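You operate a simulated robot arm through the tools that you are given. There is no shell and no other tool. Be economical: measure what you need, move in short steps, check, and stop when the job is done.

You run a simulated robot arm. Do the job below in one go: nothing can be reset, and whatever is moved stays where it is left.

Task
Put the little striped violet bowl on the top of the steel bench with blue legs away on the top of the wooden bench with blue legs. Take the stack of small plain bowls and leave it on the circles in green with dark grey tab. Switch the grey switch on the band winder on. Put the green paper round with lime tab on the top of the dark mat away on the top of the bench with orange legs. Take the tall brown card ring with blue band and put it on the deck of the banding machine. Press the yellow button marked zero metres two times. Take the little striped blue bowl and put it on the circles in blue with dark grey tab. Switch the green switch marked viewer off. Fetch the silver paper round with lime tab and set it on the large blue paper round with teal tab. Do these in any order.

Only the result counts: the job must be done as asked and must still hold three seconds after the hand-in. Knocking over, shifting, dropping, spilling or breaking anything else fails it.

Robot
A 7-joint arm with a vacuum gripper on a trunk, on a base that drives. Base frame: it is fixed to the floor where the robot stands at the start and does not move with it; the origin is under the middle of the robot, x ahead of it, y to its left, z up; the surface under the hand at the start is at about z = 0.8. Units: m, degrees, N and s.
With the tool pointing down near the work surface it reaches from about 0.1 to 0.62 m from the robot's upright axis, wherever it stands. Its first joint turns from -69.0 to 172.0 degrees. Places, roughly: circles in blue with dark grey tab (14x13x1 cm) [0.7, 0.4, 0.8]; circles in green with dark grey ta (14x13x1 cm) [-2, 0.6, 0.8]; deck of the banding machine (24x24 cm) [-1.9, -0.88, 0.92]; green paper round with lime tab [0.75, -1.5, 0.75]; green switch marked viewer [0.3, -3.6, 0.9]; grey switch on the band winder [0.3, -0.2, 0.8]; large blue paper round with teal t (22x23x3 cm) [0.7, -1.9, 0.4]; little striped blue bowl (6x6x4 cm) [0.4, -2.8, 0.9]; little striped violet bowl (6x6x4 cm) [0.6, 0.1, 0.8]; silver paper round with lime tab [0, -4, 0.75]; stack of small plain bowls (6x6x6 cm) [0.5, -0.3, 0.8]; tall brown card ring with blue ban (6x6x4 cm) [0.6, -1.6, 0.8]; top of the bench with orange legs [-0.1, -4.2, 0.8]; top of the wooden bench with blue legs [0.6, -3.1, 0.8]; yellow button marked zero metres [0.9, -2, 1]. Payload 1.06 kg.
Tool frame: the origin (TCP) lies in the middle of the cups' lips, and z points out of the cups. The gripper has 1 cup of 0.024 m across, covering 0.024 by 0.024 m (tool x, y); the bellows give 0.008 m. With the vacuum on, a cup seals on a smooth face that it is pressed against (1 to 4 N); it does not hold porous or soft things. The pull reaches 23 N.
Orientation is told as [roll, pitch, yaw] about the base's x, y, z axes, in that order, counted from this pose: with the cups facing straight down, the tool's x points along the base's -x, its y along +y and its z along -z.

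Tools
- The arm moves only by the tool step_arm. Its argument "steps" is one flat list of numbers, 7 for each row, row after row: the vacuum: 1 switches it on, -1 off, then the shift along the tool's x, y, z in m, then the turn, a rotation vector about the tool's x, y, z in degrees. In form: [vac, tx, ty, tz, wx, wy, wz, vac, tx, ty, tz, wx, wy, wz, ...]. A call has 1 to 8 rows; each row shifts and turns the commanded pose from where the row before left it, along the tool's axes as they then stand. Rows are played at 5 a second. More than 0.05 m and 8.6 degrees between two rows, or a gripper value outside its range, and nothing of the call is played. A pose out of reach is approached as far as the arm can. The call stops where the force on the tool passes 40 N (or 10 N more than at its start, if that is more) or the arm is blocked; 0.2 s more then pass. The pull builds up within a second once a cup has sealed. Time passes only in rows, and 0.2 s behind the last, so rows that do not move give it time. The reply holds the time, the measured pose of the TCP, the force on the tool along the base axes and the pull of the vacuum, in the units named above and with some noise, with the torque about the TCP (base axes, N m) and any sound that the robot's microphone picked up.
- Cameras (640 x 400 px; columns grow to the right, rows downward): "scene" is now at [0.179, -0.0332, 1.1755]; the picture's right is [-0.33, -0.94, 0.00], its down [-0.30, 0.10, -0.95] and it looks along [0.90, -0.31, -0.32] (base axes); focal length 214 px, centre (320, 200). "wrist" rides on the gripper at [0.078, 0.019, -0.096] in the tool frame; the picture's right is [-0.24, 0.97, 0.00], its down [-0.71, -0.17, -0.68] and it looks along [-0.67, -0.16, 0.73] (tool axes); focal length 243 px, centre (320, 200). There is no depth. A picture from a camera that has moved, and an enlarged one, comes with that camera's place and axes in the base frame and with its lens. The place of the scene camera against the robot may be out by one fixed shift of up to 0.025 m in any direction.
- capture(camera): a new picture of that camera. No time passes.
- raise_lower(by): slides the trunk up (or, below 0, down) by that many m; the arm and the scene camera ride with it, the base frame stays. It gives what a move gives, with no picture.
- base_move(legs): drives the robot by 1 to 6 legs, each [ahead, left, turn to the left] in m, m and degrees, along the robot's own axes; the way and the turn of a leg run together, so that a leg with both is an arc; at most 1.5 m and 180 degrees a leg. The arm and the cameras ride along, it lands a little off, and it stops where it bumps. It gives what a move gives.
- turn_head(pan, tilt): turns the head with the scene camera to pan (to the left, within 80 degrees either way) and tilt (down, from -29 to 69), counted from straight ahead of the robot. It gives what a move gives.
- zoom(camera, box): a new picture of the part [left, top, right, bottom] of that camera's present view, enlarged. No time passes.
- close_job(): hands the job in; it is judged then, once.

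Work in short steps. Places have to be worked out from the pictures, the camera data and where the tool is seen: move nearer, look again, correct. Check each grasp and each placing, and mend what went wrong. You have 217 turns and 202 pictures in all, those below and enlarged ones among them. Switch the vacuum off and draw the arm clear of the work before you hand the job in, unless the task says otherwise.

The tools are called after "Request:" as name(argument=value, ...) on one line, values as JSON. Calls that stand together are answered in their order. step_arm: Moves the arm, as the interface text tells. Its arguments: {"type":"object","properties":{"steps":{"type":"array","items":{"type":"number"}}},"required":["steps"]} The other tools are called the same way: raise_lower (by) slides the trunk up or down; base_move (legs) drives the base; turn_head (pan, tilt) turns the head that bears the scene camera; capture (camera) takes a picture; zoom (camera, box) takes an enlarged picture of a part of a camera's view; close_job () hands the job in.

At the start:

```text
time: 0.0
tcp_pos: [0.3283, -0.0897, 1.1503]
ee_rot: [0.1, -0.1, -0.2]
contact_force: [-0.2, -0.8, 0.0]
ft_torque: [0.02, -0.01, -0.03]
pull: 0.1
trunk travel left (down, up): [-0.296, 0.196]
robot x, y, heading: [0.0007, 0.0003, -0.0]
head pan, tilt: [-19.2, 18.4]
```

scene: 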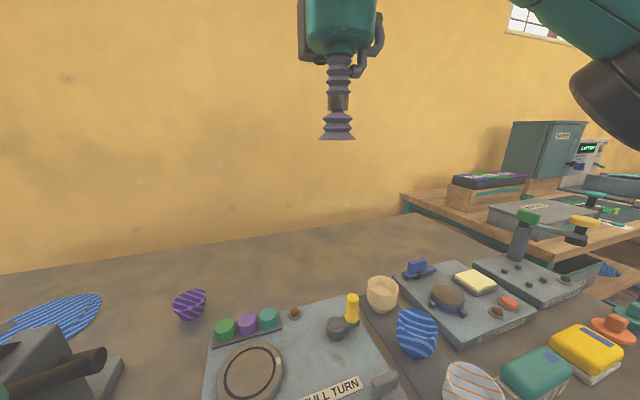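
wrist: 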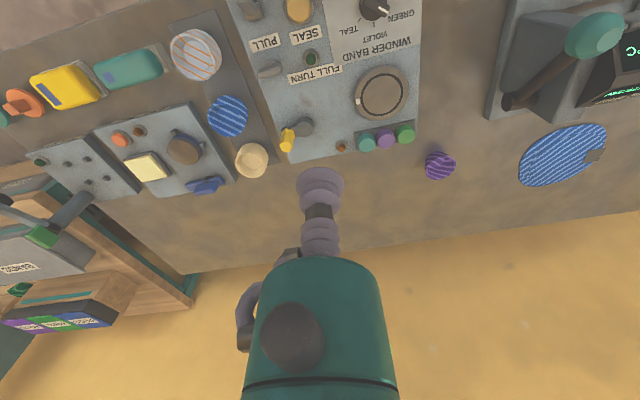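

I'll survey the first bench before moving anything.

Request:
turn_head(pan=0, tilt=45)

Request:
capture(camera="scene")

Request:
zoom(camera="wrist", box=[200, 0, 520, 200])

```text
time: 0.9
tcp_pos: [0.3293, -0.0913, 1.1513]
ee_rot: [0.2, -0.1, -0.1]
contact_force: [-0.2, 0.3, -0.2]
ft_torque: [0.0, -0.03, -0.01]
pull: 0.0
trunk travel left (down, up): [-0.296, 0.196]
robot x, y, heading: [-0.0008, -0.0012, -0.1]
head pan, tilt: [0.0, 45.0]
```

```text
199 pictures are left
camera scene: at [0.1723, -0.0026, 1.1343], right [0.0, -1.0, 0.0], down [-0.71, 0.0, -0.71], along [0.71, 0.0, -0.71], focal length 214 px, centre (320, 200)
```

scene: 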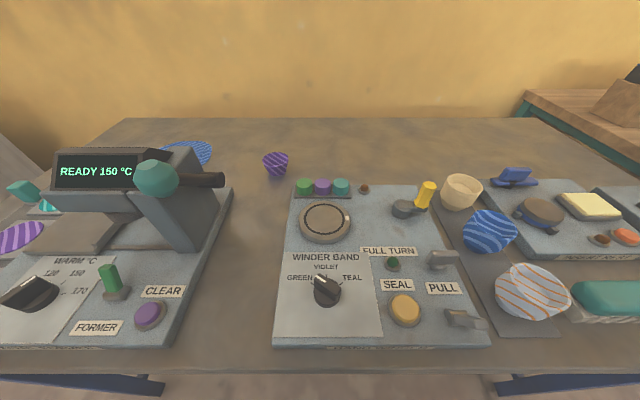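

```text
2.00 times, centred on (360, 100) of wrist
camera zoom: at [0.2491, -0.0711, 1.2462], right [0.24, 0.97, 0.0], down [0.71, -0.17, 0.69], along [0.67, -0.16, -0.73], focal length 485 px, centre (240, 400)
```

zoom: 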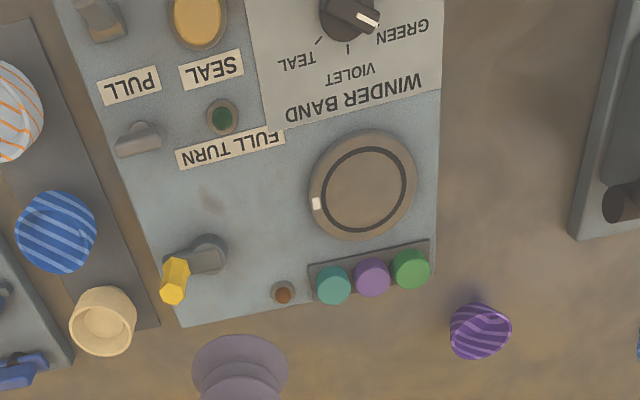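

Two grey levers are candidates; I zoom for detail.

Request:
zoom(camera="scene", box=[340, 160, 580, 350])

Request:
zoom(camera="scene", box=[130, 120, 330, 280])

Request:
turn_head(pan=60, tilt=30)

Request:
capture(camera="scene")

Request:
turn_head(pan=-70, tilt=25)

Request:
capture(camera="scene")

```text
2.11 times, centred on (460, 255) of scene
camera zoom: at [0.1723, -0.0026, 1.1343], right [0.0, -1.0, 0.0], down [-0.71, 0.0, -0.71], along [0.71, 0.0, -0.71], focal length 452 px, centre (25, 84)
```

zoom: 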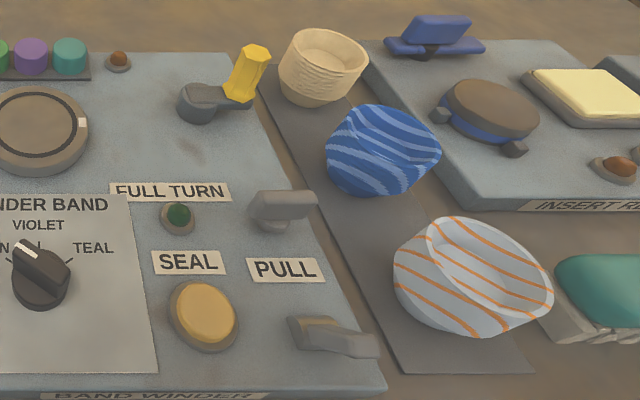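

```text
2.50 times, centred on (230, 200) of scene
camera zoom: at [0.1723, -0.0026, 1.1343], right [0.0, -1.0, 0.0], down [-0.71, 0.0, -0.71], along [0.71, 0.0, -0.71], focal length 536 px, centre (545, 200)
```

zoom: 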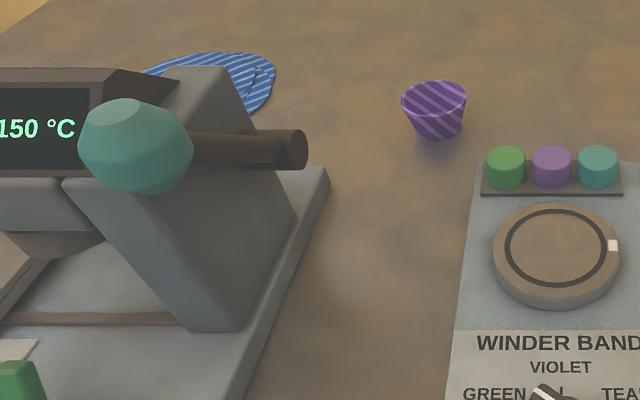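

```text
time: 2.2
tcp_pos: [0.3287, -0.091, 1.1494]
ee_rot: [0.1, -0.1, -0.2]
contact_force: [0.7, 0.7, 0.4]
ft_torque: [-0.01, 0.02, -0.02]
pull: 0.1
trunk travel left (down, up): [-0.296, 0.196]
robot x, y, heading: [0.0004, 0.0015, 0.2]
head pan, tilt: [60.0, 30.0]
```

```text
195 pictures are left
camera scene: at [0.1362, 0.0757, 1.1568], right [0.87, -0.5, 0.0], down [-0.25, -0.43, -0.87], along [0.43, 0.75, -0.5], focal length 214 px, centre (320, 200)
```

scene: 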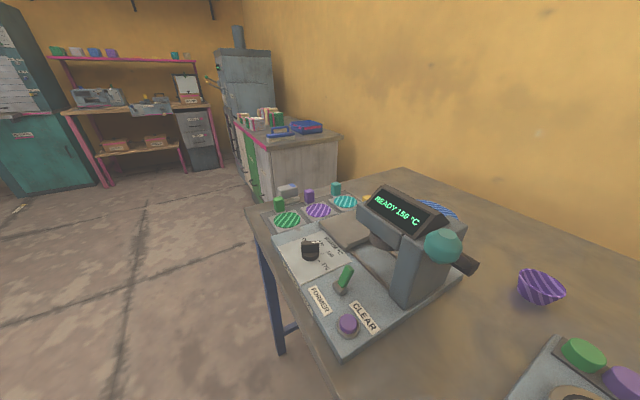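

```text
time: 4.3
tcp_pos: [0.3298, -0.0919, 1.1511]
ee_rot: [0.1, -0.1, 0.0]
contact_force: [0.8, -0.1, 1.0]
ft_torque: [-0.04, 0.0, -0.01]
pull: 0.0
trunk travel left (down, up): [-0.296, 0.196]
robot x, y, heading: [-0.0002, 0.0006, 0.2]
head pan, tilt: [-70.0, 25.0]
```

```text
194 pictures are left
camera scene: at [0.1225, -0.0892, 1.1648], right [-0.94, -0.34, 0.0], down [-0.14, 0.4, -0.91], along [0.31, -0.85, -0.42], focal length 214 px, centre (320, 200)
```

scene: 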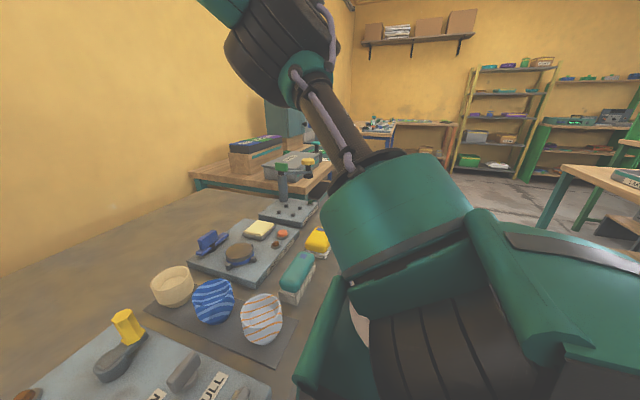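

The bowls are open upward. I bring the wrist camera nearer to the winder's levers.

Request:
step_arm(steps=[-1, 0.03, -0.03, 0.03, 0, 0, 0, -1, 0.03, -0.03, 0.03, 0, 0, 0, -1, 0.02, -0.03, 0.03, 0, 0, 0])

Request:
capture(camera="wrist")

Request:
turn_head(pan=-45, tilt=60)

Request:
capture(camera="scene")

```text
refused: row 1 steps farther than a row can; nothing moved
```

```text
193 pictures are left
camera wrist: at [0.2491, -0.0711, 1.2462], right [0.24, 0.97, 0.0], down [0.71, -0.17, 0.69], along [0.67, -0.16, -0.73], focal length 243 px, centre (320, 200)
```

wrist: 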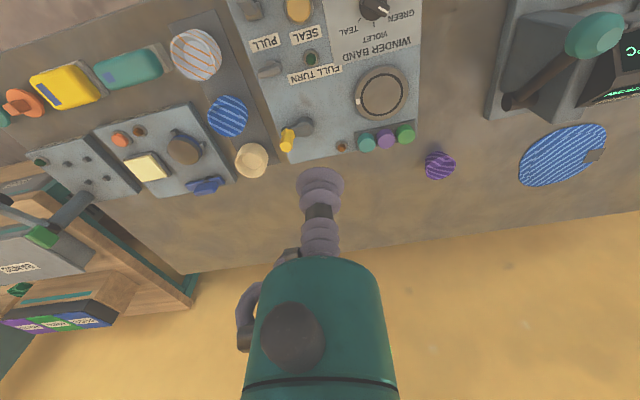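

```text
time: 5.3
tcp_pos: [0.3291, -0.0905, 1.1511]
ee_rot: [0.0, -0.1, -0.1]
contact_force: [-0.5, 0.5, -0.9]
ft_torque: [-0.02, 0.01, -0.01]
pull: 0.1
trunk travel left (down, up): [-0.296, 0.196]
robot x, y, heading: [0.0005, -0.0013, -0.2]
head pan, tilt: [-45.0, 60.0]
```

```text
192 pictures are left
camera scene: at [0.1381, -0.0498, 1.1148], right [-0.71, -0.71, 0.0], down [-0.61, 0.61, -0.5], along [0.35, -0.35, -0.87], focal length 214 px, centre (320, 200)
```

scene: 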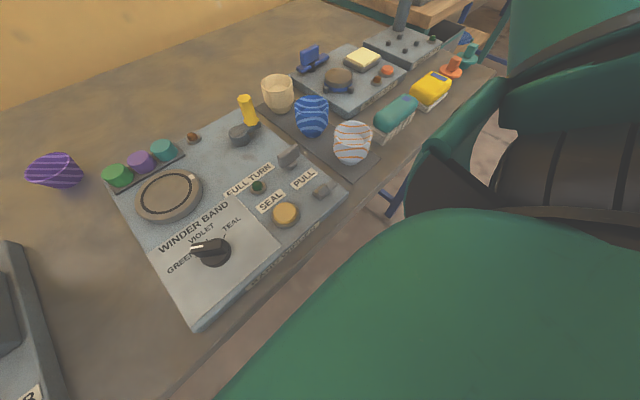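

Request:
zoom(camera="scene", box=[220, 120, 380, 220])

Request:
step_arm(steps=[-1, 0.02, -0.03, 0.03, 0, 0, 0, -1, 0.02, -0.03, 0.03, 0, 0, 0, -1, 0.02, -0.03, 0.03, 0, 0, 0, -1, 0.02, -0.01, 0.03, 0, 0, 0, -1, 0.02, 0, 0.03, 0, 0, 0, -1, 0.0, 0, 0.0, 0, 0, 0])

Request:
capture(camera="wrist")

```text
4.00 times, centred on (300, 170) of scene
camera zoom: at [0.1381, -0.0498, 1.1148], right [-0.71, -0.71, 0.0], down [-0.61, 0.61, -0.5], along [0.35, -0.35, -0.87], focal length 858 px, centre (400, 320)
```

zoom: 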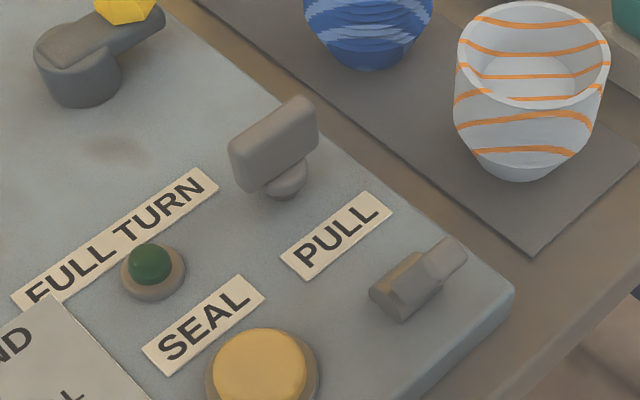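

```text
time: 6.7
tcp_pos: [0.2286, -0.1926, 0.9991]
ee_rot: [0.1, 0.0, -0.1]
contact_force: [0.7, 0.5, 0.5]
ft_torque: [-0.01, 0.0, -0.01]
pull: 0.0
trunk travel left (down, up): [-0.296, 0.196]
robot x, y, heading: [-0.0026, -0.0031, 0.2]
head pan, tilt: [-45.0, 60.0]
```

```text
190 pictures are left
camera wrist: at [0.1492, -0.173, 1.0946], right [0.24, 0.97, 0.0], down [0.71, -0.17, 0.69], along [0.67, -0.16, -0.73], focal length 243 px, centre (320, 200)
```

wrist: 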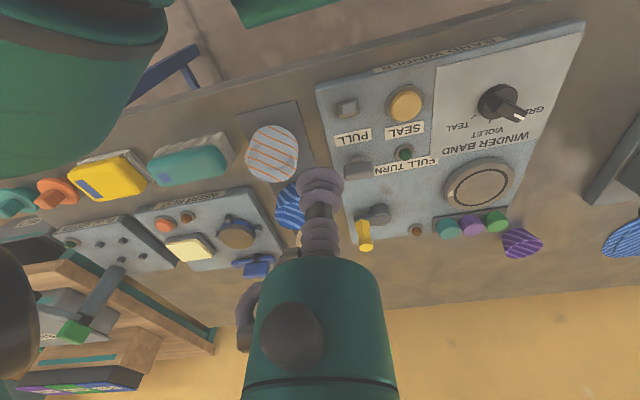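

Request:
zoom(camera="wrist", box=[310, 70, 470, 190])

Request:
turn_head(pan=-60, tilt=69)

Request:
capture(camera="scene")

```text
3.33 times, centred on (390, 130) of wrist
camera zoom: at [0.1492, -0.173, 1.0946], right [0.24, 0.97, 0.0], down [0.71, -0.17, 0.69], along [0.67, -0.16, -0.73], focal length 809 px, centre (87, 433)
```

zoom: 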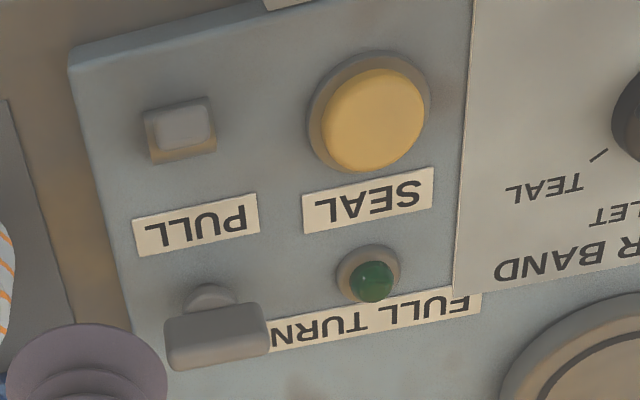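

```text
time: 7.5
tcp_pos: [0.2294, -0.1931, 0.9986]
ee_rot: [0.1, -0.1, -0.1]
contact_force: [0.4, 0.5, -0.2]
ft_torque: [0.01, -0.01, -0.03]
pull: 0.0
trunk travel left (down, up): [-0.296, 0.196]
robot x, y, heading: [0.0012, 0.0012, -0.0]
head pan, tilt: [-60.0, 68.8]
```

```text
188 pictures are left
camera scene: at [0.1189, -0.051, 1.1054], right [-0.87, -0.5, 0.0], down [-0.47, 0.81, -0.36], along [0.18, -0.31, -0.93], focal length 214 px, centre (320, 200)
```

scene: 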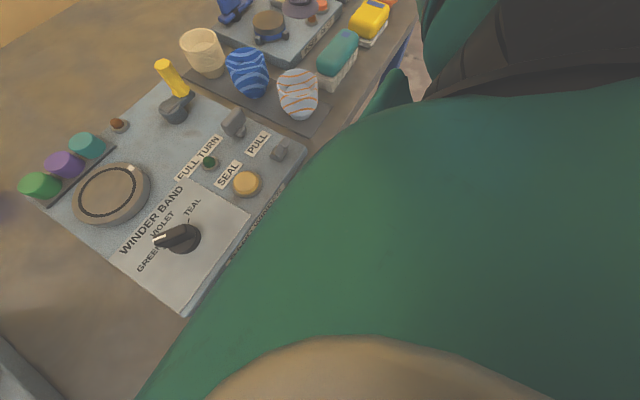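

The lower-right lever is an unmarked paddle leaning toward the robot, at about (0.262, -0.168, 0.835); the other is the PULL handle. I lower the cup in front of it and push away.

Request:
step_arm(steps=[-1, 0.018, 0.0245, 0, 0, 0, 0, -1, 0, 0, 0.045, 0, 0, 0, -1, 0, 0, 0.045, 0, 0, 0, -1, 0, 0, 0.045, 0, 0, 0, -1, 0, 0, 0.03, 0, 0, 0, -1, 0, 0, 0, 0, 0, 0])

Request:
capture(camera="wrist")

Request:
turn_head(pan=-40, tilt=65)

Request:
capture(camera="scene")

```text
time: 8.0
tcp_pos: [0.2126, -0.1686, 0.9964]
ee_rot: [0.4, 0.8, -0.2]
contact_force: [1.4, 3.4, 7.0]
ft_torque: [-0.19, 0.8, -0.3]
pull: 0.1
trunk travel left (down, up): [-0.296, 0.196]
robot x, y, heading: [-0.002, 0.0043, -0.2]
head pan, tilt: [-60.0, 68.8]
stopped in row 2: the force on the tool passed its limit at 134 N (the readings are from after the stop); the commanded pose is now the measured one
```

```text
187 pictures are left
camera wrist: at [0.134, -0.15, 1.0934], right [0.24, 0.97, 0.0], down [0.72, -0.18, 0.68], along [0.66, -0.16, -0.74], focal length 243 px, centre (320, 200)
```

wrist: 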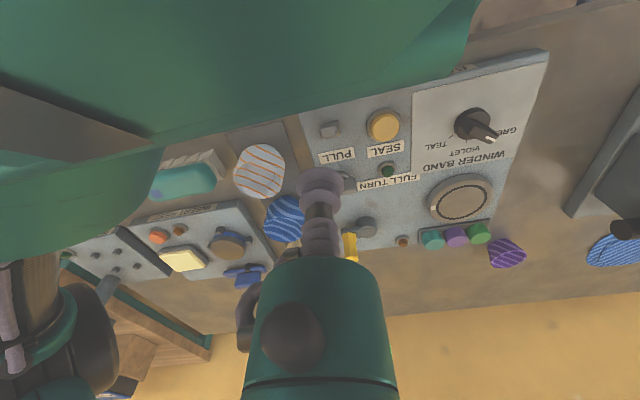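

```text
time: 8.8
tcp_pos: [0.2116, -0.1684, 0.9961]
ee_rot: [0.3, 0.8, -0.1]
contact_force: [7.3, 1.1, 14.4]
ft_torque: [0.01, 1.99, -0.3]
pull: 0.2
trunk travel left (down, up): [-0.296, 0.196]
robot x, y, heading: [0.0013, 0.0014, 0.2]
head pan, tilt: [-40.0, 65.0]
```

```text
186 pictures are left
camera scene: at [0.1374, -0.0416, 1.1092], right [-0.64, -0.77, 0.0], down [-0.69, 0.58, -0.42], along [0.32, -0.27, -0.91], focal length 214 px, centre (320, 200)
```

scene: 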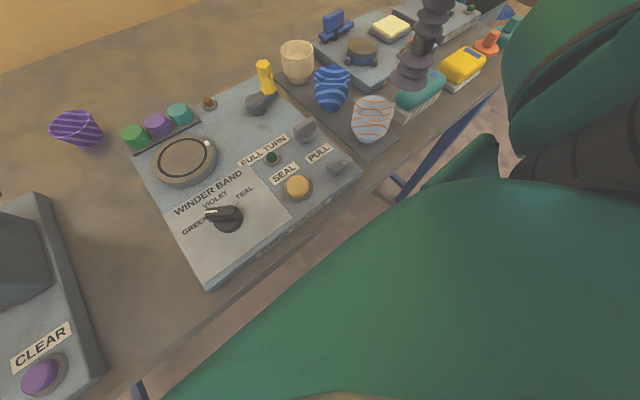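

The hand jammed against the robot's own arm when so close in. I back the tool out, then drive the base back 0.2 m for room.

Request:
step_arm(steps=[-1, -0.02, -0.01, -0.02, 0, 0, 0, -1, -0.03, 0, -0.03, 0, 0, 0, -1, -0.04, 0, 0, 0, 0, 0, -1, -0.04, 0, 0, 0, 0, 0])

Request:
base_move(legs=[[-0.2, 0, 0]])

Request:
turn_head(pan=-20, tilt=50)

Request:
capture(camera="scene")

Request:
capture(camera="wrist")

```text
time: 9.8
tcp_pos: [0.345, -0.1774, 1.0479]
ee_rot: [0.2, 0.6, 0.1]
contact_force: [0.2, 0.0, 0.8]
ft_torque: [-0.02, 0.03, -0.01]
pull: 0.1
trunk travel left (down, up): [-0.296, 0.196]
robot x, y, heading: [0.0008, -0.0004, 0.2]
head pan, tilt: [-40.0, 65.0]
```

```text
time: 11.4
tcp_pos: [0.1414, -0.1787, 1.048]
ee_rot: [0.3, 0.6, -0.2]
contact_force: [0.0, 0.3, 0.2]
ft_torque: [-0.01, 0.0, 0.0]
pull: 0.1
trunk travel left (down, up): [-0.296, 0.196]
robot x, y, heading: [-0.2006, -0.0023, 0.0]
head pan, tilt: [-40.0, 65.0]
```

```text
time: 12.2
tcp_pos: [0.1415, -0.1783, 1.0478]
ee_rot: [0.3, 0.6, -0.3]
contact_force: [1.1, 0.6, -0.4]
ft_torque: [0.02, 0.0, -0.02]
pull: 0.0
trunk travel left (down, up): [-0.296, 0.196]
robot x, y, heading: [-0.2024, 0.0017, -0.2]
head pan, tilt: [-20.0, 50.0]
```

```text
185 pictures are left
camera scene: at [-0.0385, -0.0292, 1.1273], right [-0.35, -0.94, 0.0], down [-0.72, 0.26, -0.64], along [0.6, -0.22, -0.77], focal length 214 px, centre (320, 200)
```

scene: 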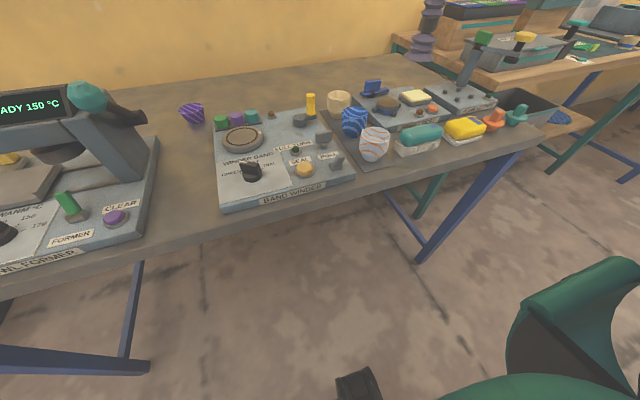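

```text
184 pictures are left
camera wrist: at [0.0632, -0.1586, 1.1438], right [0.24, 0.97, 0.0], down [0.71, -0.18, 0.68], along [0.66, -0.16, -0.74], focal length 243 px, centre (320, 200)
```

wrist: 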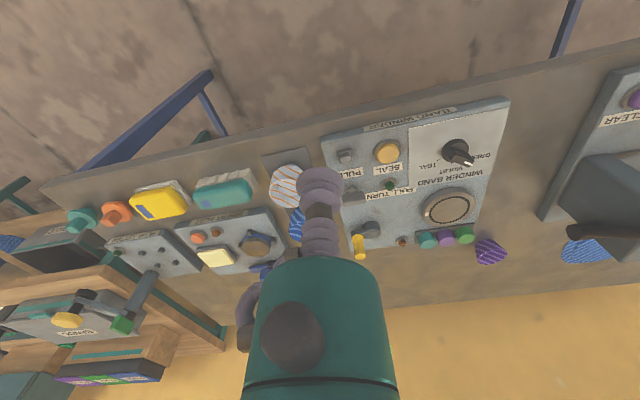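

Clear now. I go to x≈0.212 in front of the lever and down to z≈0.83.

Request:
zoom(camera="wrist", box=[310, 90, 430, 210])

Request:
zoom(camera="scene", box=[210, 90, 370, 210])

Request:
step_arm(steps=[-1, -0.03, 0.005, 0.02, 0, 0, 0, -1, -0.03, 0.005, 0.03, 0, 0, 0, -1, -0.01, 0, 0.04, 0, 0, 0, -1, 0, 0, 0.045, 0, 0, 0, -1, 0, 0, 0.045, 0, 0, 0, -1, 0, 0, 0.035, 0, 0, 0, -1, 0, 0, 0, 0, 0, 0])

Request:
capture(camera="scene")

```text
3.33 times, centred on (370, 150) of wrist
camera zoom: at [0.0632, -0.1586, 1.1438], right [0.24, 0.97, 0.0], down [0.71, -0.18, 0.68], along [0.66, -0.16, -0.74], focal length 809 px, centre (153, 367)
```

zoom: 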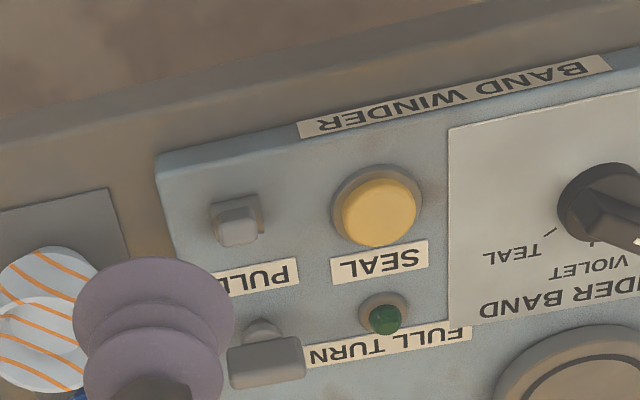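

```text
3.33 times, centred on (290, 150) of scene
camera zoom: at [-0.0385, -0.0292, 1.1273], right [-0.35, -0.94, 0.0], down [-0.72, 0.26, -0.64], along [0.6, -0.22, -0.77], focal length 715 px, centre (420, 367)
```

zoom: 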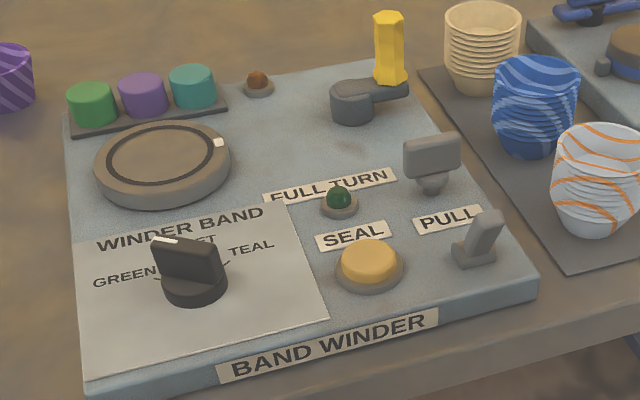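

```text
time: 13.8
tcp_pos: [0.2083, -0.1701, 0.8302]
ee_rot: [0.2, 0.5, -0.1]
contact_force: [0.2, -0.1, -0.2]
ft_torque: [0.0, 0.03, 0.02]
pull: 0.1
trunk travel left (down, up): [-0.296, 0.196]
robot x, y, heading: [-0.1997, -0.0021, -0.1]
head pan, tilt: [-20.0, 50.0]
```

```text
181 pictures are left
camera scene: at [-0.0385, -0.0292, 1.1273], right [-0.34, -0.94, 0.0], down [-0.72, 0.26, -0.64], along [0.6, -0.22, -0.77], focal length 214 px, centre (320, 200)
```

scene: 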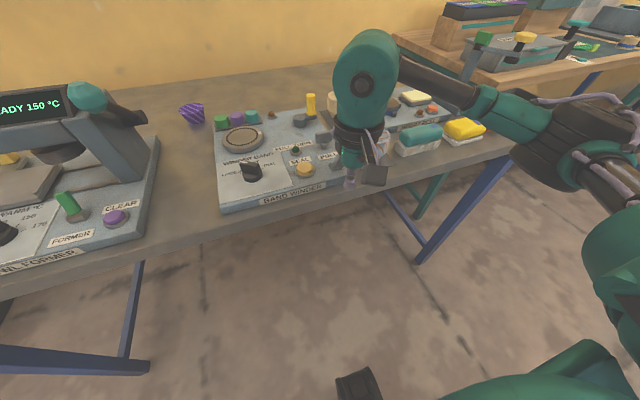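

The lever's lean is not certain; I take tight zooms from the current vantage before pushing.

Request:
capture(camera="wrist")

Request:
zoom(camera="scene", box=[290, 130, 390, 200])

```text
180 pictures are left
camera wrist: at [0.13, -0.1502, 0.9263], right [0.24, 0.97, 0.0], down [0.71, -0.18, 0.68], along [0.66, -0.16, -0.74], focal length 243 px, centre (320, 200)
```

wrist: 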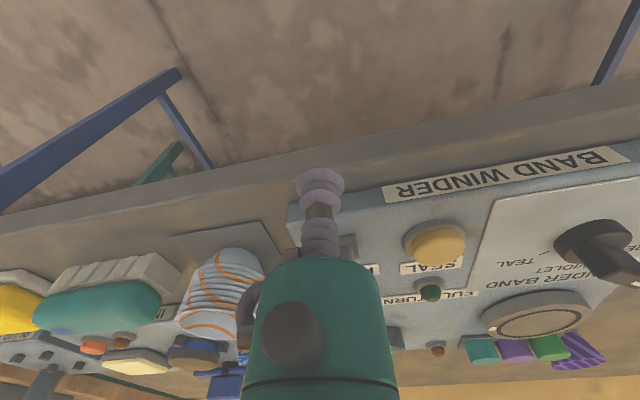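

```text
5.71 times, centred on (340, 165) of scene
camera zoom: at [-0.0385, -0.0292, 1.1273], right [-0.34, -0.94, 0.0], down [-0.72, 0.26, -0.64], along [0.6, -0.22, -0.77], focal length 1226 px, centre (206, 400)
```

zoom: 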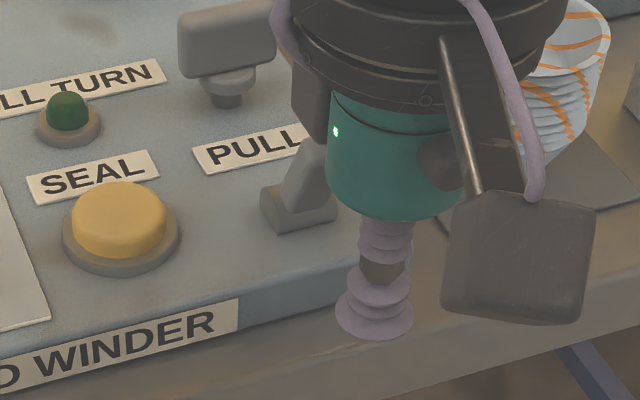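

The toggle clearly leans to the right (-y), so it throws left-right. I go around to its right side and push toward +y.

Request:
step_arm(steps=[-1, 0, 0, -0.045, 0, 0, 0, -1, 0, -0.02, -0.015, 0, 0, 0, -1, -0.03, -0.02, 0, 0, 0, 0, -1, -0.032, -0.005, 0, 0, 0, 0, -1, 0, 0, 0.03, 0, 0, 0, -1, 0, 0, 0.03, 0, 0, 0, -1, 0, 0, 0, 0, 0, 0])

Request:
zoom(camera="scene", box=[290, 110, 410, 200])

```text
time: 15.4
tcp_pos: [0.2717, -0.2153, 0.8278]
ee_rot: [0.3, 0.6, -0.2]
contact_force: [-0.2, -0.6, 0.8]
ft_torque: [0.01, 0.0, -0.01]
pull: 0.1
trunk travel left (down, up): [-0.296, 0.196]
robot x, y, heading: [-0.2009, 0.0019, -0.2]
head pan, tilt: [-20.0, 50.0]
```

```text
4.44 times, centred on (350, 155) of scene
camera zoom: at [-0.0384, -0.0292, 1.1273], right [-0.34, -0.94, 0.0], down [-0.72, 0.26, -0.64], along [0.6, -0.22, -0.77], focal length 953 px, centre (187, 400)
```

zoom: 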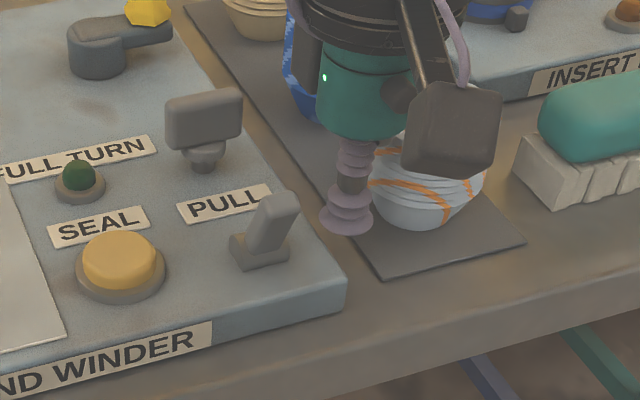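

Aligned well. Push toward +y in small steps.

Request:
step_arm(steps=[-1, -0.004, 0.015, 0, 0, 0, 0, -1, 0, 0.012, 0, 0, 0, 0, -1, 0, 0.01, 0, 0, 0, 0, -1, 0, 0.01, 0, 0, 0, 0, -1, 0, 0.01, 0, 0, 0, 0, -1, 0, 0.008, 0, 0, 0, 0])

Request:
zoom(camera="scene", box=[290, 110, 410, 200])

```text
time: 16.3
tcp_pos: [0.2777, -0.1834, 0.8295]
ee_rot: [-0.6, 0.7, -1.3]
contact_force: [1.0, -15.0, 1.0]
ft_torque: [0.05, 0.07, 0.1]
pull: 0.0
trunk travel left (down, up): [-0.296, 0.196]
robot x, y, heading: [-0.1989, -0.0025, -0.5]
head pan, tilt: [-20.0, 50.0]
stopped in row 4: the force on the tool passed its limit at 46 N (the readings are from after the stop); the commanded pose is now the measured one
```

```text
4.44 times, centred on (350, 155) of scene
camera zoom: at [-0.0388, -0.0313, 1.1273], right [-0.35, -0.94, 0.0], down [-0.72, 0.27, -0.64], along [0.6, -0.22, -0.77], focal length 953 px, centre (187, 400)
```

zoom: 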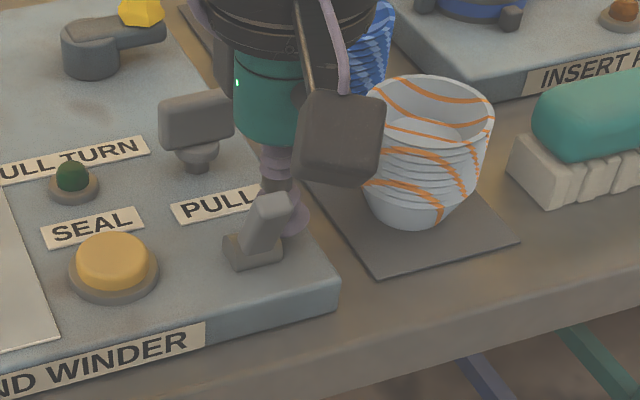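

The lever resisted y; re-checking the perspective across views, it leans toward the robot, so it throws along x. I back off, return to its front side and push away.

Request:
step_arm(steps=[-1, 0, -0.03, 0, 0, 0, 0, -1, 0, 0, -0.045, 0, 0, 0, -1, 0.03, 0.01, 0, 0, 0, 0, -1, 0.03, 0.035, 0, 0, 0, 0, -1, 0, 0, 0.03, 0, 0, 0, -1, 0, 0, 0.013, 0, 0, 0, -1, 0, 0, 0, 0, 0, 0])

Request:
zoom(camera="scene", box=[290, 110, 410, 200])

```text
time: 17.9
tcp_pos: [0.2189, -0.1641, 0.8309]
ee_rot: [-0.4, 0.7, -1.1]
contact_force: [-1.4, 0.6, 0.4]
ft_torque: [0.02, -0.01, -0.02]
pull: 0.0
trunk travel left (down, up): [-0.296, 0.196]
robot x, y, heading: [-0.2008, -0.0014, -0.2]
head pan, tilt: [-20.0, 50.0]
```

```text
4.44 times, centred on (350, 155) of scene
camera zoom: at [-0.0385, -0.0301, 1.1273], right [-0.35, -0.94, 0.0], down [-0.72, 0.27, -0.64], along [0.6, -0.22, -0.77], focal length 953 px, centre (187, 400)
```

zoom: 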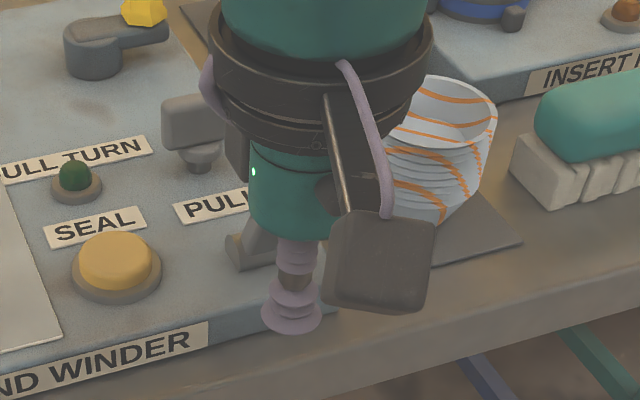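

Request:
step_arm(steps=[-1, -0.012, 0, 0, 0, 0, 0, -1, -0.01, 0, 0, 0, 0, 0, -1, -0.01, 0, 0, 0, 0, 0, -1, -0.01, 0, 0, 0, 0, 0, -1, -0.01, 0, 0, 0, 0, 0, -1, -0.008, 0, 0, 0, 0, 0])

Request:
zoom(camera="scene", box=[290, 110, 410, 200])

```text
time: 19.1
tcp_pos: [0.2562, -0.1661, 0.8293]
ee_rot: [-0.6, 1.8, -0.4]
contact_force: [-20.9, -1.1, 3.0]
ft_torque: [0.03, -0.11, 0.0]
pull: 0.1
trunk travel left (down, up): [-0.296, 0.196]
robot x, y, heading: [-0.2058, 0.0014, -0.5]
head pan, tilt: [-20.0, 50.0]
heard: click
stopped in row 5: the force on the tool passed its limit at 48 N (the readings are from after the stop); the commanded pose is now the measured one
```

```text
4.44 times, centred on (350, 155) of scene
camera zoom: at [-0.0411, -0.0307, 1.1276], right [-0.35, -0.94, 0.0], down [-0.72, 0.27, -0.64], along [0.6, -0.22, -0.77], focal length 953 px, centre (187, 400)
```

zoom: 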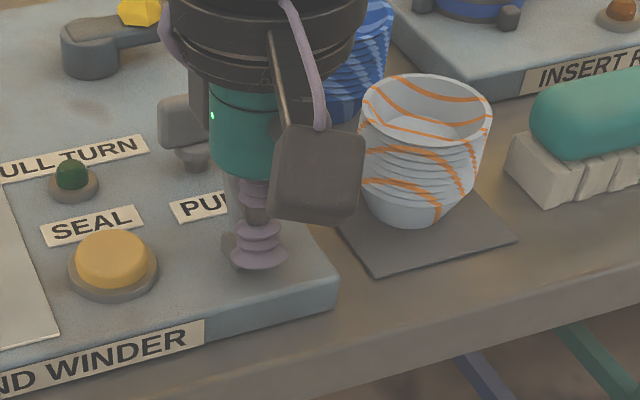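

A click was heard. I back away toward the robot and raise to see the lever.

Request:
step_arm(steps=[-1, 0.025, 0, 0, 0, 0, 0, -1, 0.01, 0, -0.045, 0, 0, 0, -1, 0, 0, -0.045, 0, 0, 0, -1, 0, -0.04, -0.02, 0, 0, 0, -1, 0, -0.04, -0.02, 0, 0, 0, -1, 0, -0.04, -0.02, 0, 0, 0, -1, 0, 0, 0, 0, 0, 0])

Request:
zoom(camera="scene", box=[210, 90, 370, 210])

```text
time: 20.7
tcp_pos: [0.2279, -0.2831, 0.9823]
ee_rot: [-0.5, 1.7, -0.6]
contact_force: [0.0, 0.2, 0.4]
ft_torque: [0.01, 0.0, -0.03]
pull: 0.0
trunk travel left (down, up): [-0.296, 0.196]
robot x, y, heading: [-0.202, -0.0012, -0.5]
head pan, tilt: [-20.0, 50.0]
```

```text
3.33 times, centred on (290, 150) of scene
camera zoom: at [-0.039, -0.0304, 1.1273], right [-0.35, -0.94, 0.0], down [-0.72, 0.27, -0.64], along [0.6, -0.22, -0.77], focal length 715 px, centre (420, 367)
```

zoom: 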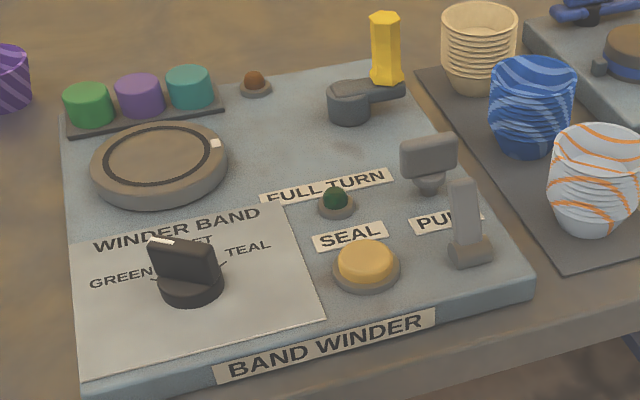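

The lever now leans away: switched on. Next the violet bowl (about (0.589, 0.108), rim z≈0.815): raise the arm, drive in and look.

Request:
step_arm(steps=[-1, 0, 0.03, -0.035, 0, 0, 0, -1, 0, 0.03, -0.035, 0, 0, 0, -1, 0, 0.03, -0.01, 0, 0, 0, -1, 0, 0.03, 0, 0, 0, 0, -1, 0, 0.03, 0, 0, 0, 0, -1, 0, 0.03, 0, 0, 0, 0, -1, 0, 0.02, 0, 0, 0, 0])

Request:
base_move(legs=[[0.23, 0.1, 0.5]])

Request:
capture(camera="wrist")

Request:
turn_head(pan=0, tilt=30)

Request:
capture(camera="scene")

```text
time: 22.3
tcp_pos: [0.2292, -0.0818, 1.0597]
ee_rot: [-0.6, 1.6, -0.7]
contact_force: [0.0, 0.4, 0.1]
ft_torque: [0.0, 0.02, 0.02]
pull: 0.1
trunk travel left (down, up): [-0.296, 0.196]
robot x, y, heading: [-0.2011, -0.0039, -0.2]
head pan, tilt: [-20.0, 50.0]
```

```text
time: 24.1
tcp_pos: [0.4563, 0.0216, 1.0595]
ee_rot: [-0.6, 1.6, 0.1]
contact_force: [0.8, 0.0, 0.4]
ft_torque: [-0.05, -0.02, 0.01]
pull: 0.0
trunk travel left (down, up): [-0.296, 0.196]
robot x, y, heading: [0.0215, 0.0981, 0.4]
head pan, tilt: [-20.0, 50.0]
```

```text
173 pictures are left
camera wrist: at [0.3804, 0.0424, 1.1569], right [0.23, 0.97, -0.02], down [0.73, -0.16, 0.67], along [0.65, -0.17, -0.74], focal length 243 px, centre (320, 200)
```

wrist: 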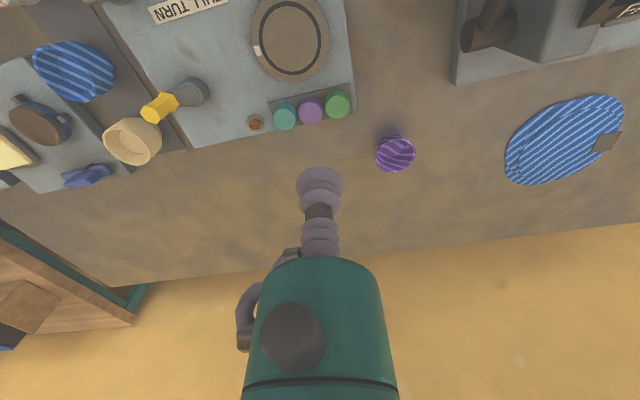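

```text
time: 24.9
tcp_pos: [0.4558, 0.0233, 1.06]
ee_rot: [-0.6, 1.6, 0.1]
contact_force: [-0.6, -0.2, 0.4]
ft_torque: [-0.01, -0.01, -0.03]
pull: 0.2
trunk travel left (down, up): [-0.296, 0.196]
robot x, y, heading: [0.0233, 0.0969, 0.4]
head pan, tilt: [0.0, 30.0]
```

```text
172 pictures are left
camera scene: at [0.2051, 0.097, 1.1568], right [0.01, -1.0, 0.0], down [-0.5, 0.0, -0.87], along [0.87, 0.01, -0.5], focal length 214 px, centre (320, 200)
```

scene: 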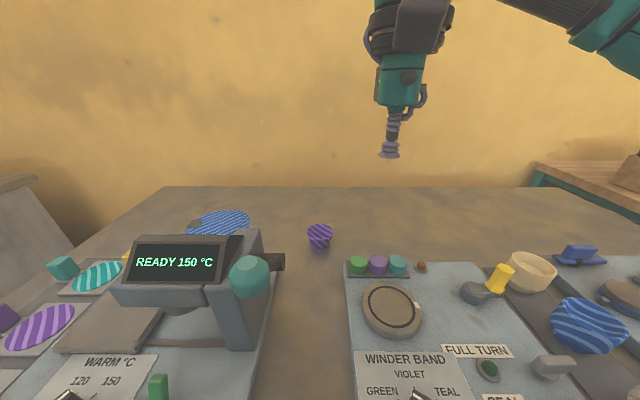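

Bowl near (0.597, 0.103). I straighten the tool and move over it, stopping 10 cm above.

Request:
step_arm(steps=[-1, -0.035, 0.02, 0.01, -0.6, -1.6, 0, -1, -0.035, 0.02, 0.02, 0, 0, 0, -1, -0.035, 0.02, 0.02, 0, 0, 0, -1, -0.034, 0.021, 0.03, 0, 0, 0, -1, 0, 0, 0.04, 0, 0, 0, -1, 0, 0, 0, 0, 0, 0])

Request:
capture(camera="wrist")

Request:
capture(camera="scene")

```text
time: 26.3
tcp_pos: [0.5938, 0.1042, 0.935]
ee_rot: [0.0, -0.1, 0.1]
contact_force: [-0.9, 0.9, 0.8]
ft_torque: [0.01, 0.02, 0.03]
pull: 0.0
trunk travel left (down, up): [-0.296, 0.196]
robot x, y, heading: [0.0204, 0.0986, 0.5]
head pan, tilt: [0.0, 30.0]
```

```text
171 pictures are left
camera wrist: at [0.5148, 0.1242, 1.0306], right [0.23, 0.97, 0.0], down [0.71, -0.17, 0.69], along [0.67, -0.16, -0.73], focal length 243 px, centre (320, 200)
```

wrist: 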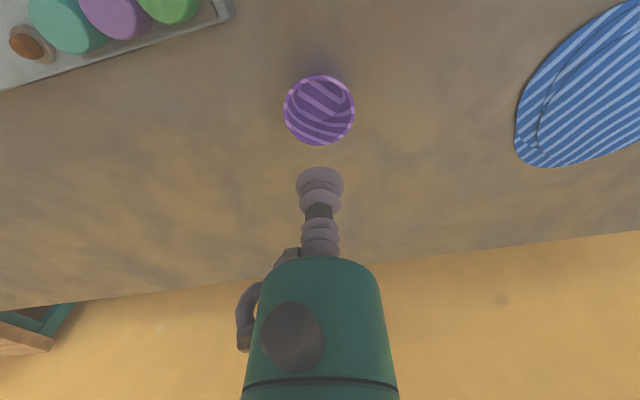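

```text
170 pictures are left
camera scene: at [0.205, 0.097, 1.1569], right [0.01, -1.0, 0.0], down [-0.5, 0.0, -0.87], along [0.87, 0.01, -0.5], focal length 214 px, centre (320, 200)
```

scene: 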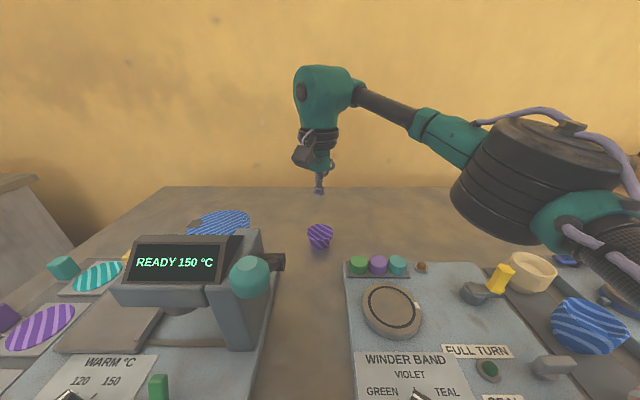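

Rim centre computed at (0.600, 0.103, 0.826). I centre and descend with vacuum on.

Request:
step_arm(steps=[1, -0.006, -0.001, 0.03, 0, 0, 0, 1, 0, 0, 0.04, 0, 0, 0, 1, 0, 0, 0.04, 0, 0, 0, 1, 0, 0, 0.018, 0, 0, 0, 1, 0, 0, 0.004, 0, 0, 0, 1, 0, 0, 0.003, 0, 0, 0])

Request:
capture(camera="wrist")

```text
time: 27.7
tcp_pos: [0.6012, 0.1025, 0.8052]
ee_rot: [0.2, -0.2, 0.1]
contact_force: [4.3, 2.8, 10.7]
ft_torque: [0.0, 0.03, -0.05]
pull: 22.3
trunk travel left (down, up): [-0.296, 0.196]
robot x, y, heading: [0.0259, 0.1009, 0.3]
head pan, tilt: [0.0, 30.0]
```

```text
169 pictures are left
camera wrist: at [0.5219, 0.1218, 0.8994], right [0.23, 0.97, 0.0], down [0.71, -0.17, 0.69], along [0.67, -0.16, -0.73], focal length 243 px, centre (320, 200)
```

wrist: 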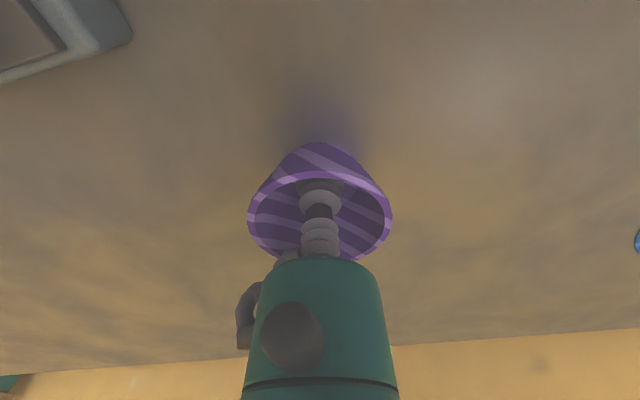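

Sealed at 22 N pull. I lift.

Request:
step_arm(steps=[1, 0, 0, -0.01, 0, 0, 0, 1, 0, 0, -0.03, 0, 0, 0, 1, 0, 0, -0.04, 0, 0, 0, 1, 0, 0, -0.045, 0, 0, 0, 1, 0, 0, -0.045, 0, 0, 0, 1, 0, 0, -0.045, 0, 0, 0, 1, 0.04, 0, -0.02, 0, 0, 0, 1, 0.04, 0, 0, 0, 0, 0])

Request:
capture(camera="scene")

Request:
turn_head(pan=-75, tilt=20)

Request:
capture(camera="scene")

```text
time: 29.5
tcp_pos: [0.517, 0.1021, 1.0379]
ee_rot: [-0.1, 0.1, 0.1]
contact_force: [-0.2, -0.5, 0.3]
ft_torque: [-0.02, -0.04, -0.03]
pull: 23.4
trunk travel left (down, up): [-0.296, 0.196]
robot x, y, heading: [0.0235, 0.0981, 0.5]
head pan, tilt: [0.0, 30.0]
```

```text
168 pictures are left
camera scene: at [0.205, 0.0969, 1.1568], right [0.01, -1.0, 0.0], down [-0.5, 0.0, -0.87], along [0.87, 0.01, -0.5], focal length 214 px, centre (320, 200)
```

scene: 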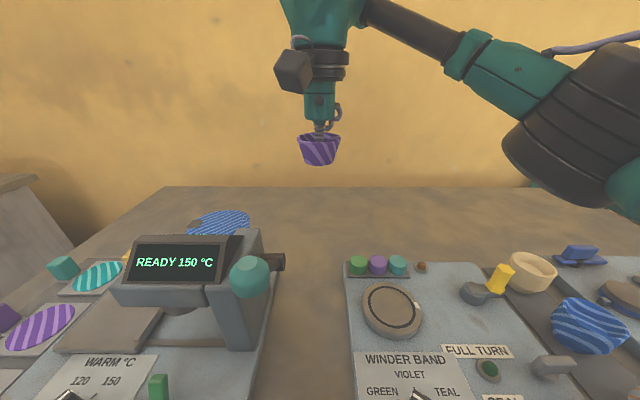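

```text
time: 31.0
tcp_pos: [0.5183, 0.103, 1.0372]
ee_rot: [0.0, -0.1, 0.2]
contact_force: [0.1, 0.9, 0.2]
ft_torque: [0.01, -0.03, -0.01]
pull: 22.9
trunk travel left (down, up): [-0.296, 0.196]
robot x, y, heading: [0.0263, 0.0975, 0.6]
head pan, tilt: [-75.0, 20.0]
```

```text
167 pictures are left
camera scene: at [0.1395, 0.0066, 1.1729], right [-0.96, -0.27, 0.0], down [-0.09, 0.33, -0.94], along [0.25, -0.91, -0.34], focal length 214 px, centre (320, 200)
```

scene: 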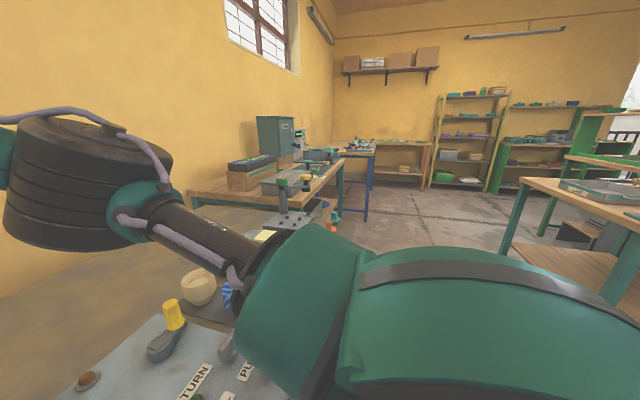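

Bowl held. The aisle runs at x≈-0.35 between the benches; I tuck the arm, back out and drive right.

Request:
step_arm(steps=[1, 0.045, 0, 0, 0, 0, 0, 1, 0.045, 0, 0, 0, 0, 0, 1, 0.03, 0, -0.02, 0, 0, 0])

Request:
base_move(legs=[[-0.37, 0, -0.5], [0, -1.3, 0]])

Request:
turn_head(pan=-60, tilt=15)

Request:
capture(camera="scene")

Request:
turn_head(pan=0, tilt=25)

Request:
capture(camera="scene")

```text
time: 31.8
tcp_pos: [0.4038, 0.1025, 1.0557]
ee_rot: [0.0, 0.1, 0.0]
contact_force: [0.1, 0.8, -1.0]
ft_torque: [-0.05, -0.02, 0.01]
pull: 22.8
trunk travel left (down, up): [-0.296, 0.196]
robot x, y, heading: [0.0267, 0.1003, 0.5]
head pan, tilt: [-75.0, 20.0]
```

```text
time: 45.4
tcp_pos: [0.0273, -1.1959, 1.0568]
ee_rot: [0.1, -0.1, 0.3]
contact_force: [-0.2, 0.4, -0.2]
ft_torque: [-0.03, -0.02, -0.03]
pull: 23.2
trunk travel left (down, up): [-0.296, 0.196]
robot x, y, heading: [-0.3551, -1.2041, 0.4]
head pan, tilt: [-75.0, 20.0]
```

```text
time: 46.2
tcp_pos: [0.0273, -1.1965, 1.057]
ee_rot: [0.0, -0.1, 0.4]
contact_force: [0.6, 0.1, 0.8]
ft_torque: [-0.02, -0.03, -0.01]
pull: 22.8
trunk travel left (down, up): [-0.296, 0.196]
robot x, y, heading: [-0.3496, -1.2031, 0.5]
head pan, tilt: [-60.0, 15.0]
```

```text
166 pictures are left
camera scene: at [-0.2135, -1.2838, 1.181], right [-0.86, -0.51, 0.0], down [-0.13, 0.22, -0.97], along [0.49, -0.83, -0.26], focal length 214 px, centre (320, 200)
```

scene: 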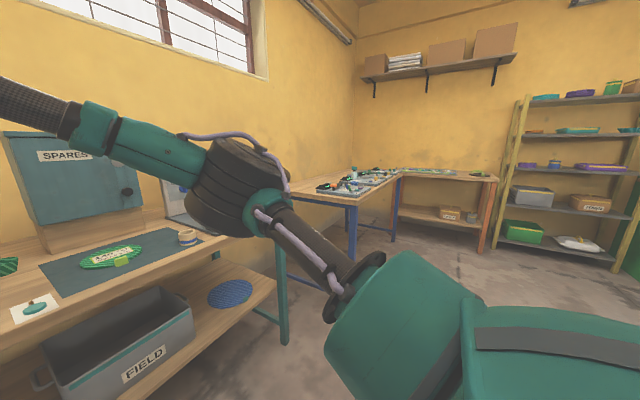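

```text
time: 47.5
tcp_pos: [0.0283, -1.1973, 1.057]
ee_rot: [0.0, 0.0, 0.4]
contact_force: [-1.3, 0.3, -1.1]
ft_torque: [-0.04, -0.04, -0.03]
pull: 23.1
trunk travel left (down, up): [-0.296, 0.196]
robot x, y, heading: [-0.3526, -1.2059, 0.9]
head pan, tilt: [0.0, 25.0]
```

```text
165 pictures are left
camera scene: at [-0.1691, -1.2024, 1.1648], right [0.01, -1.0, 0.0], down [-0.42, -0.01, -0.91], along [0.91, 0.01, -0.42], focal length 214 px, centre (320, 200)
```

scene: 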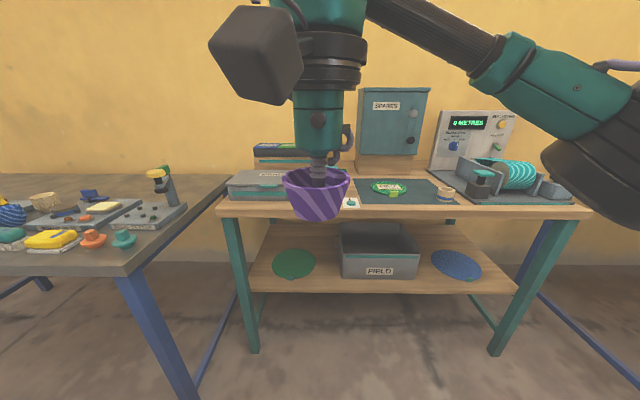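

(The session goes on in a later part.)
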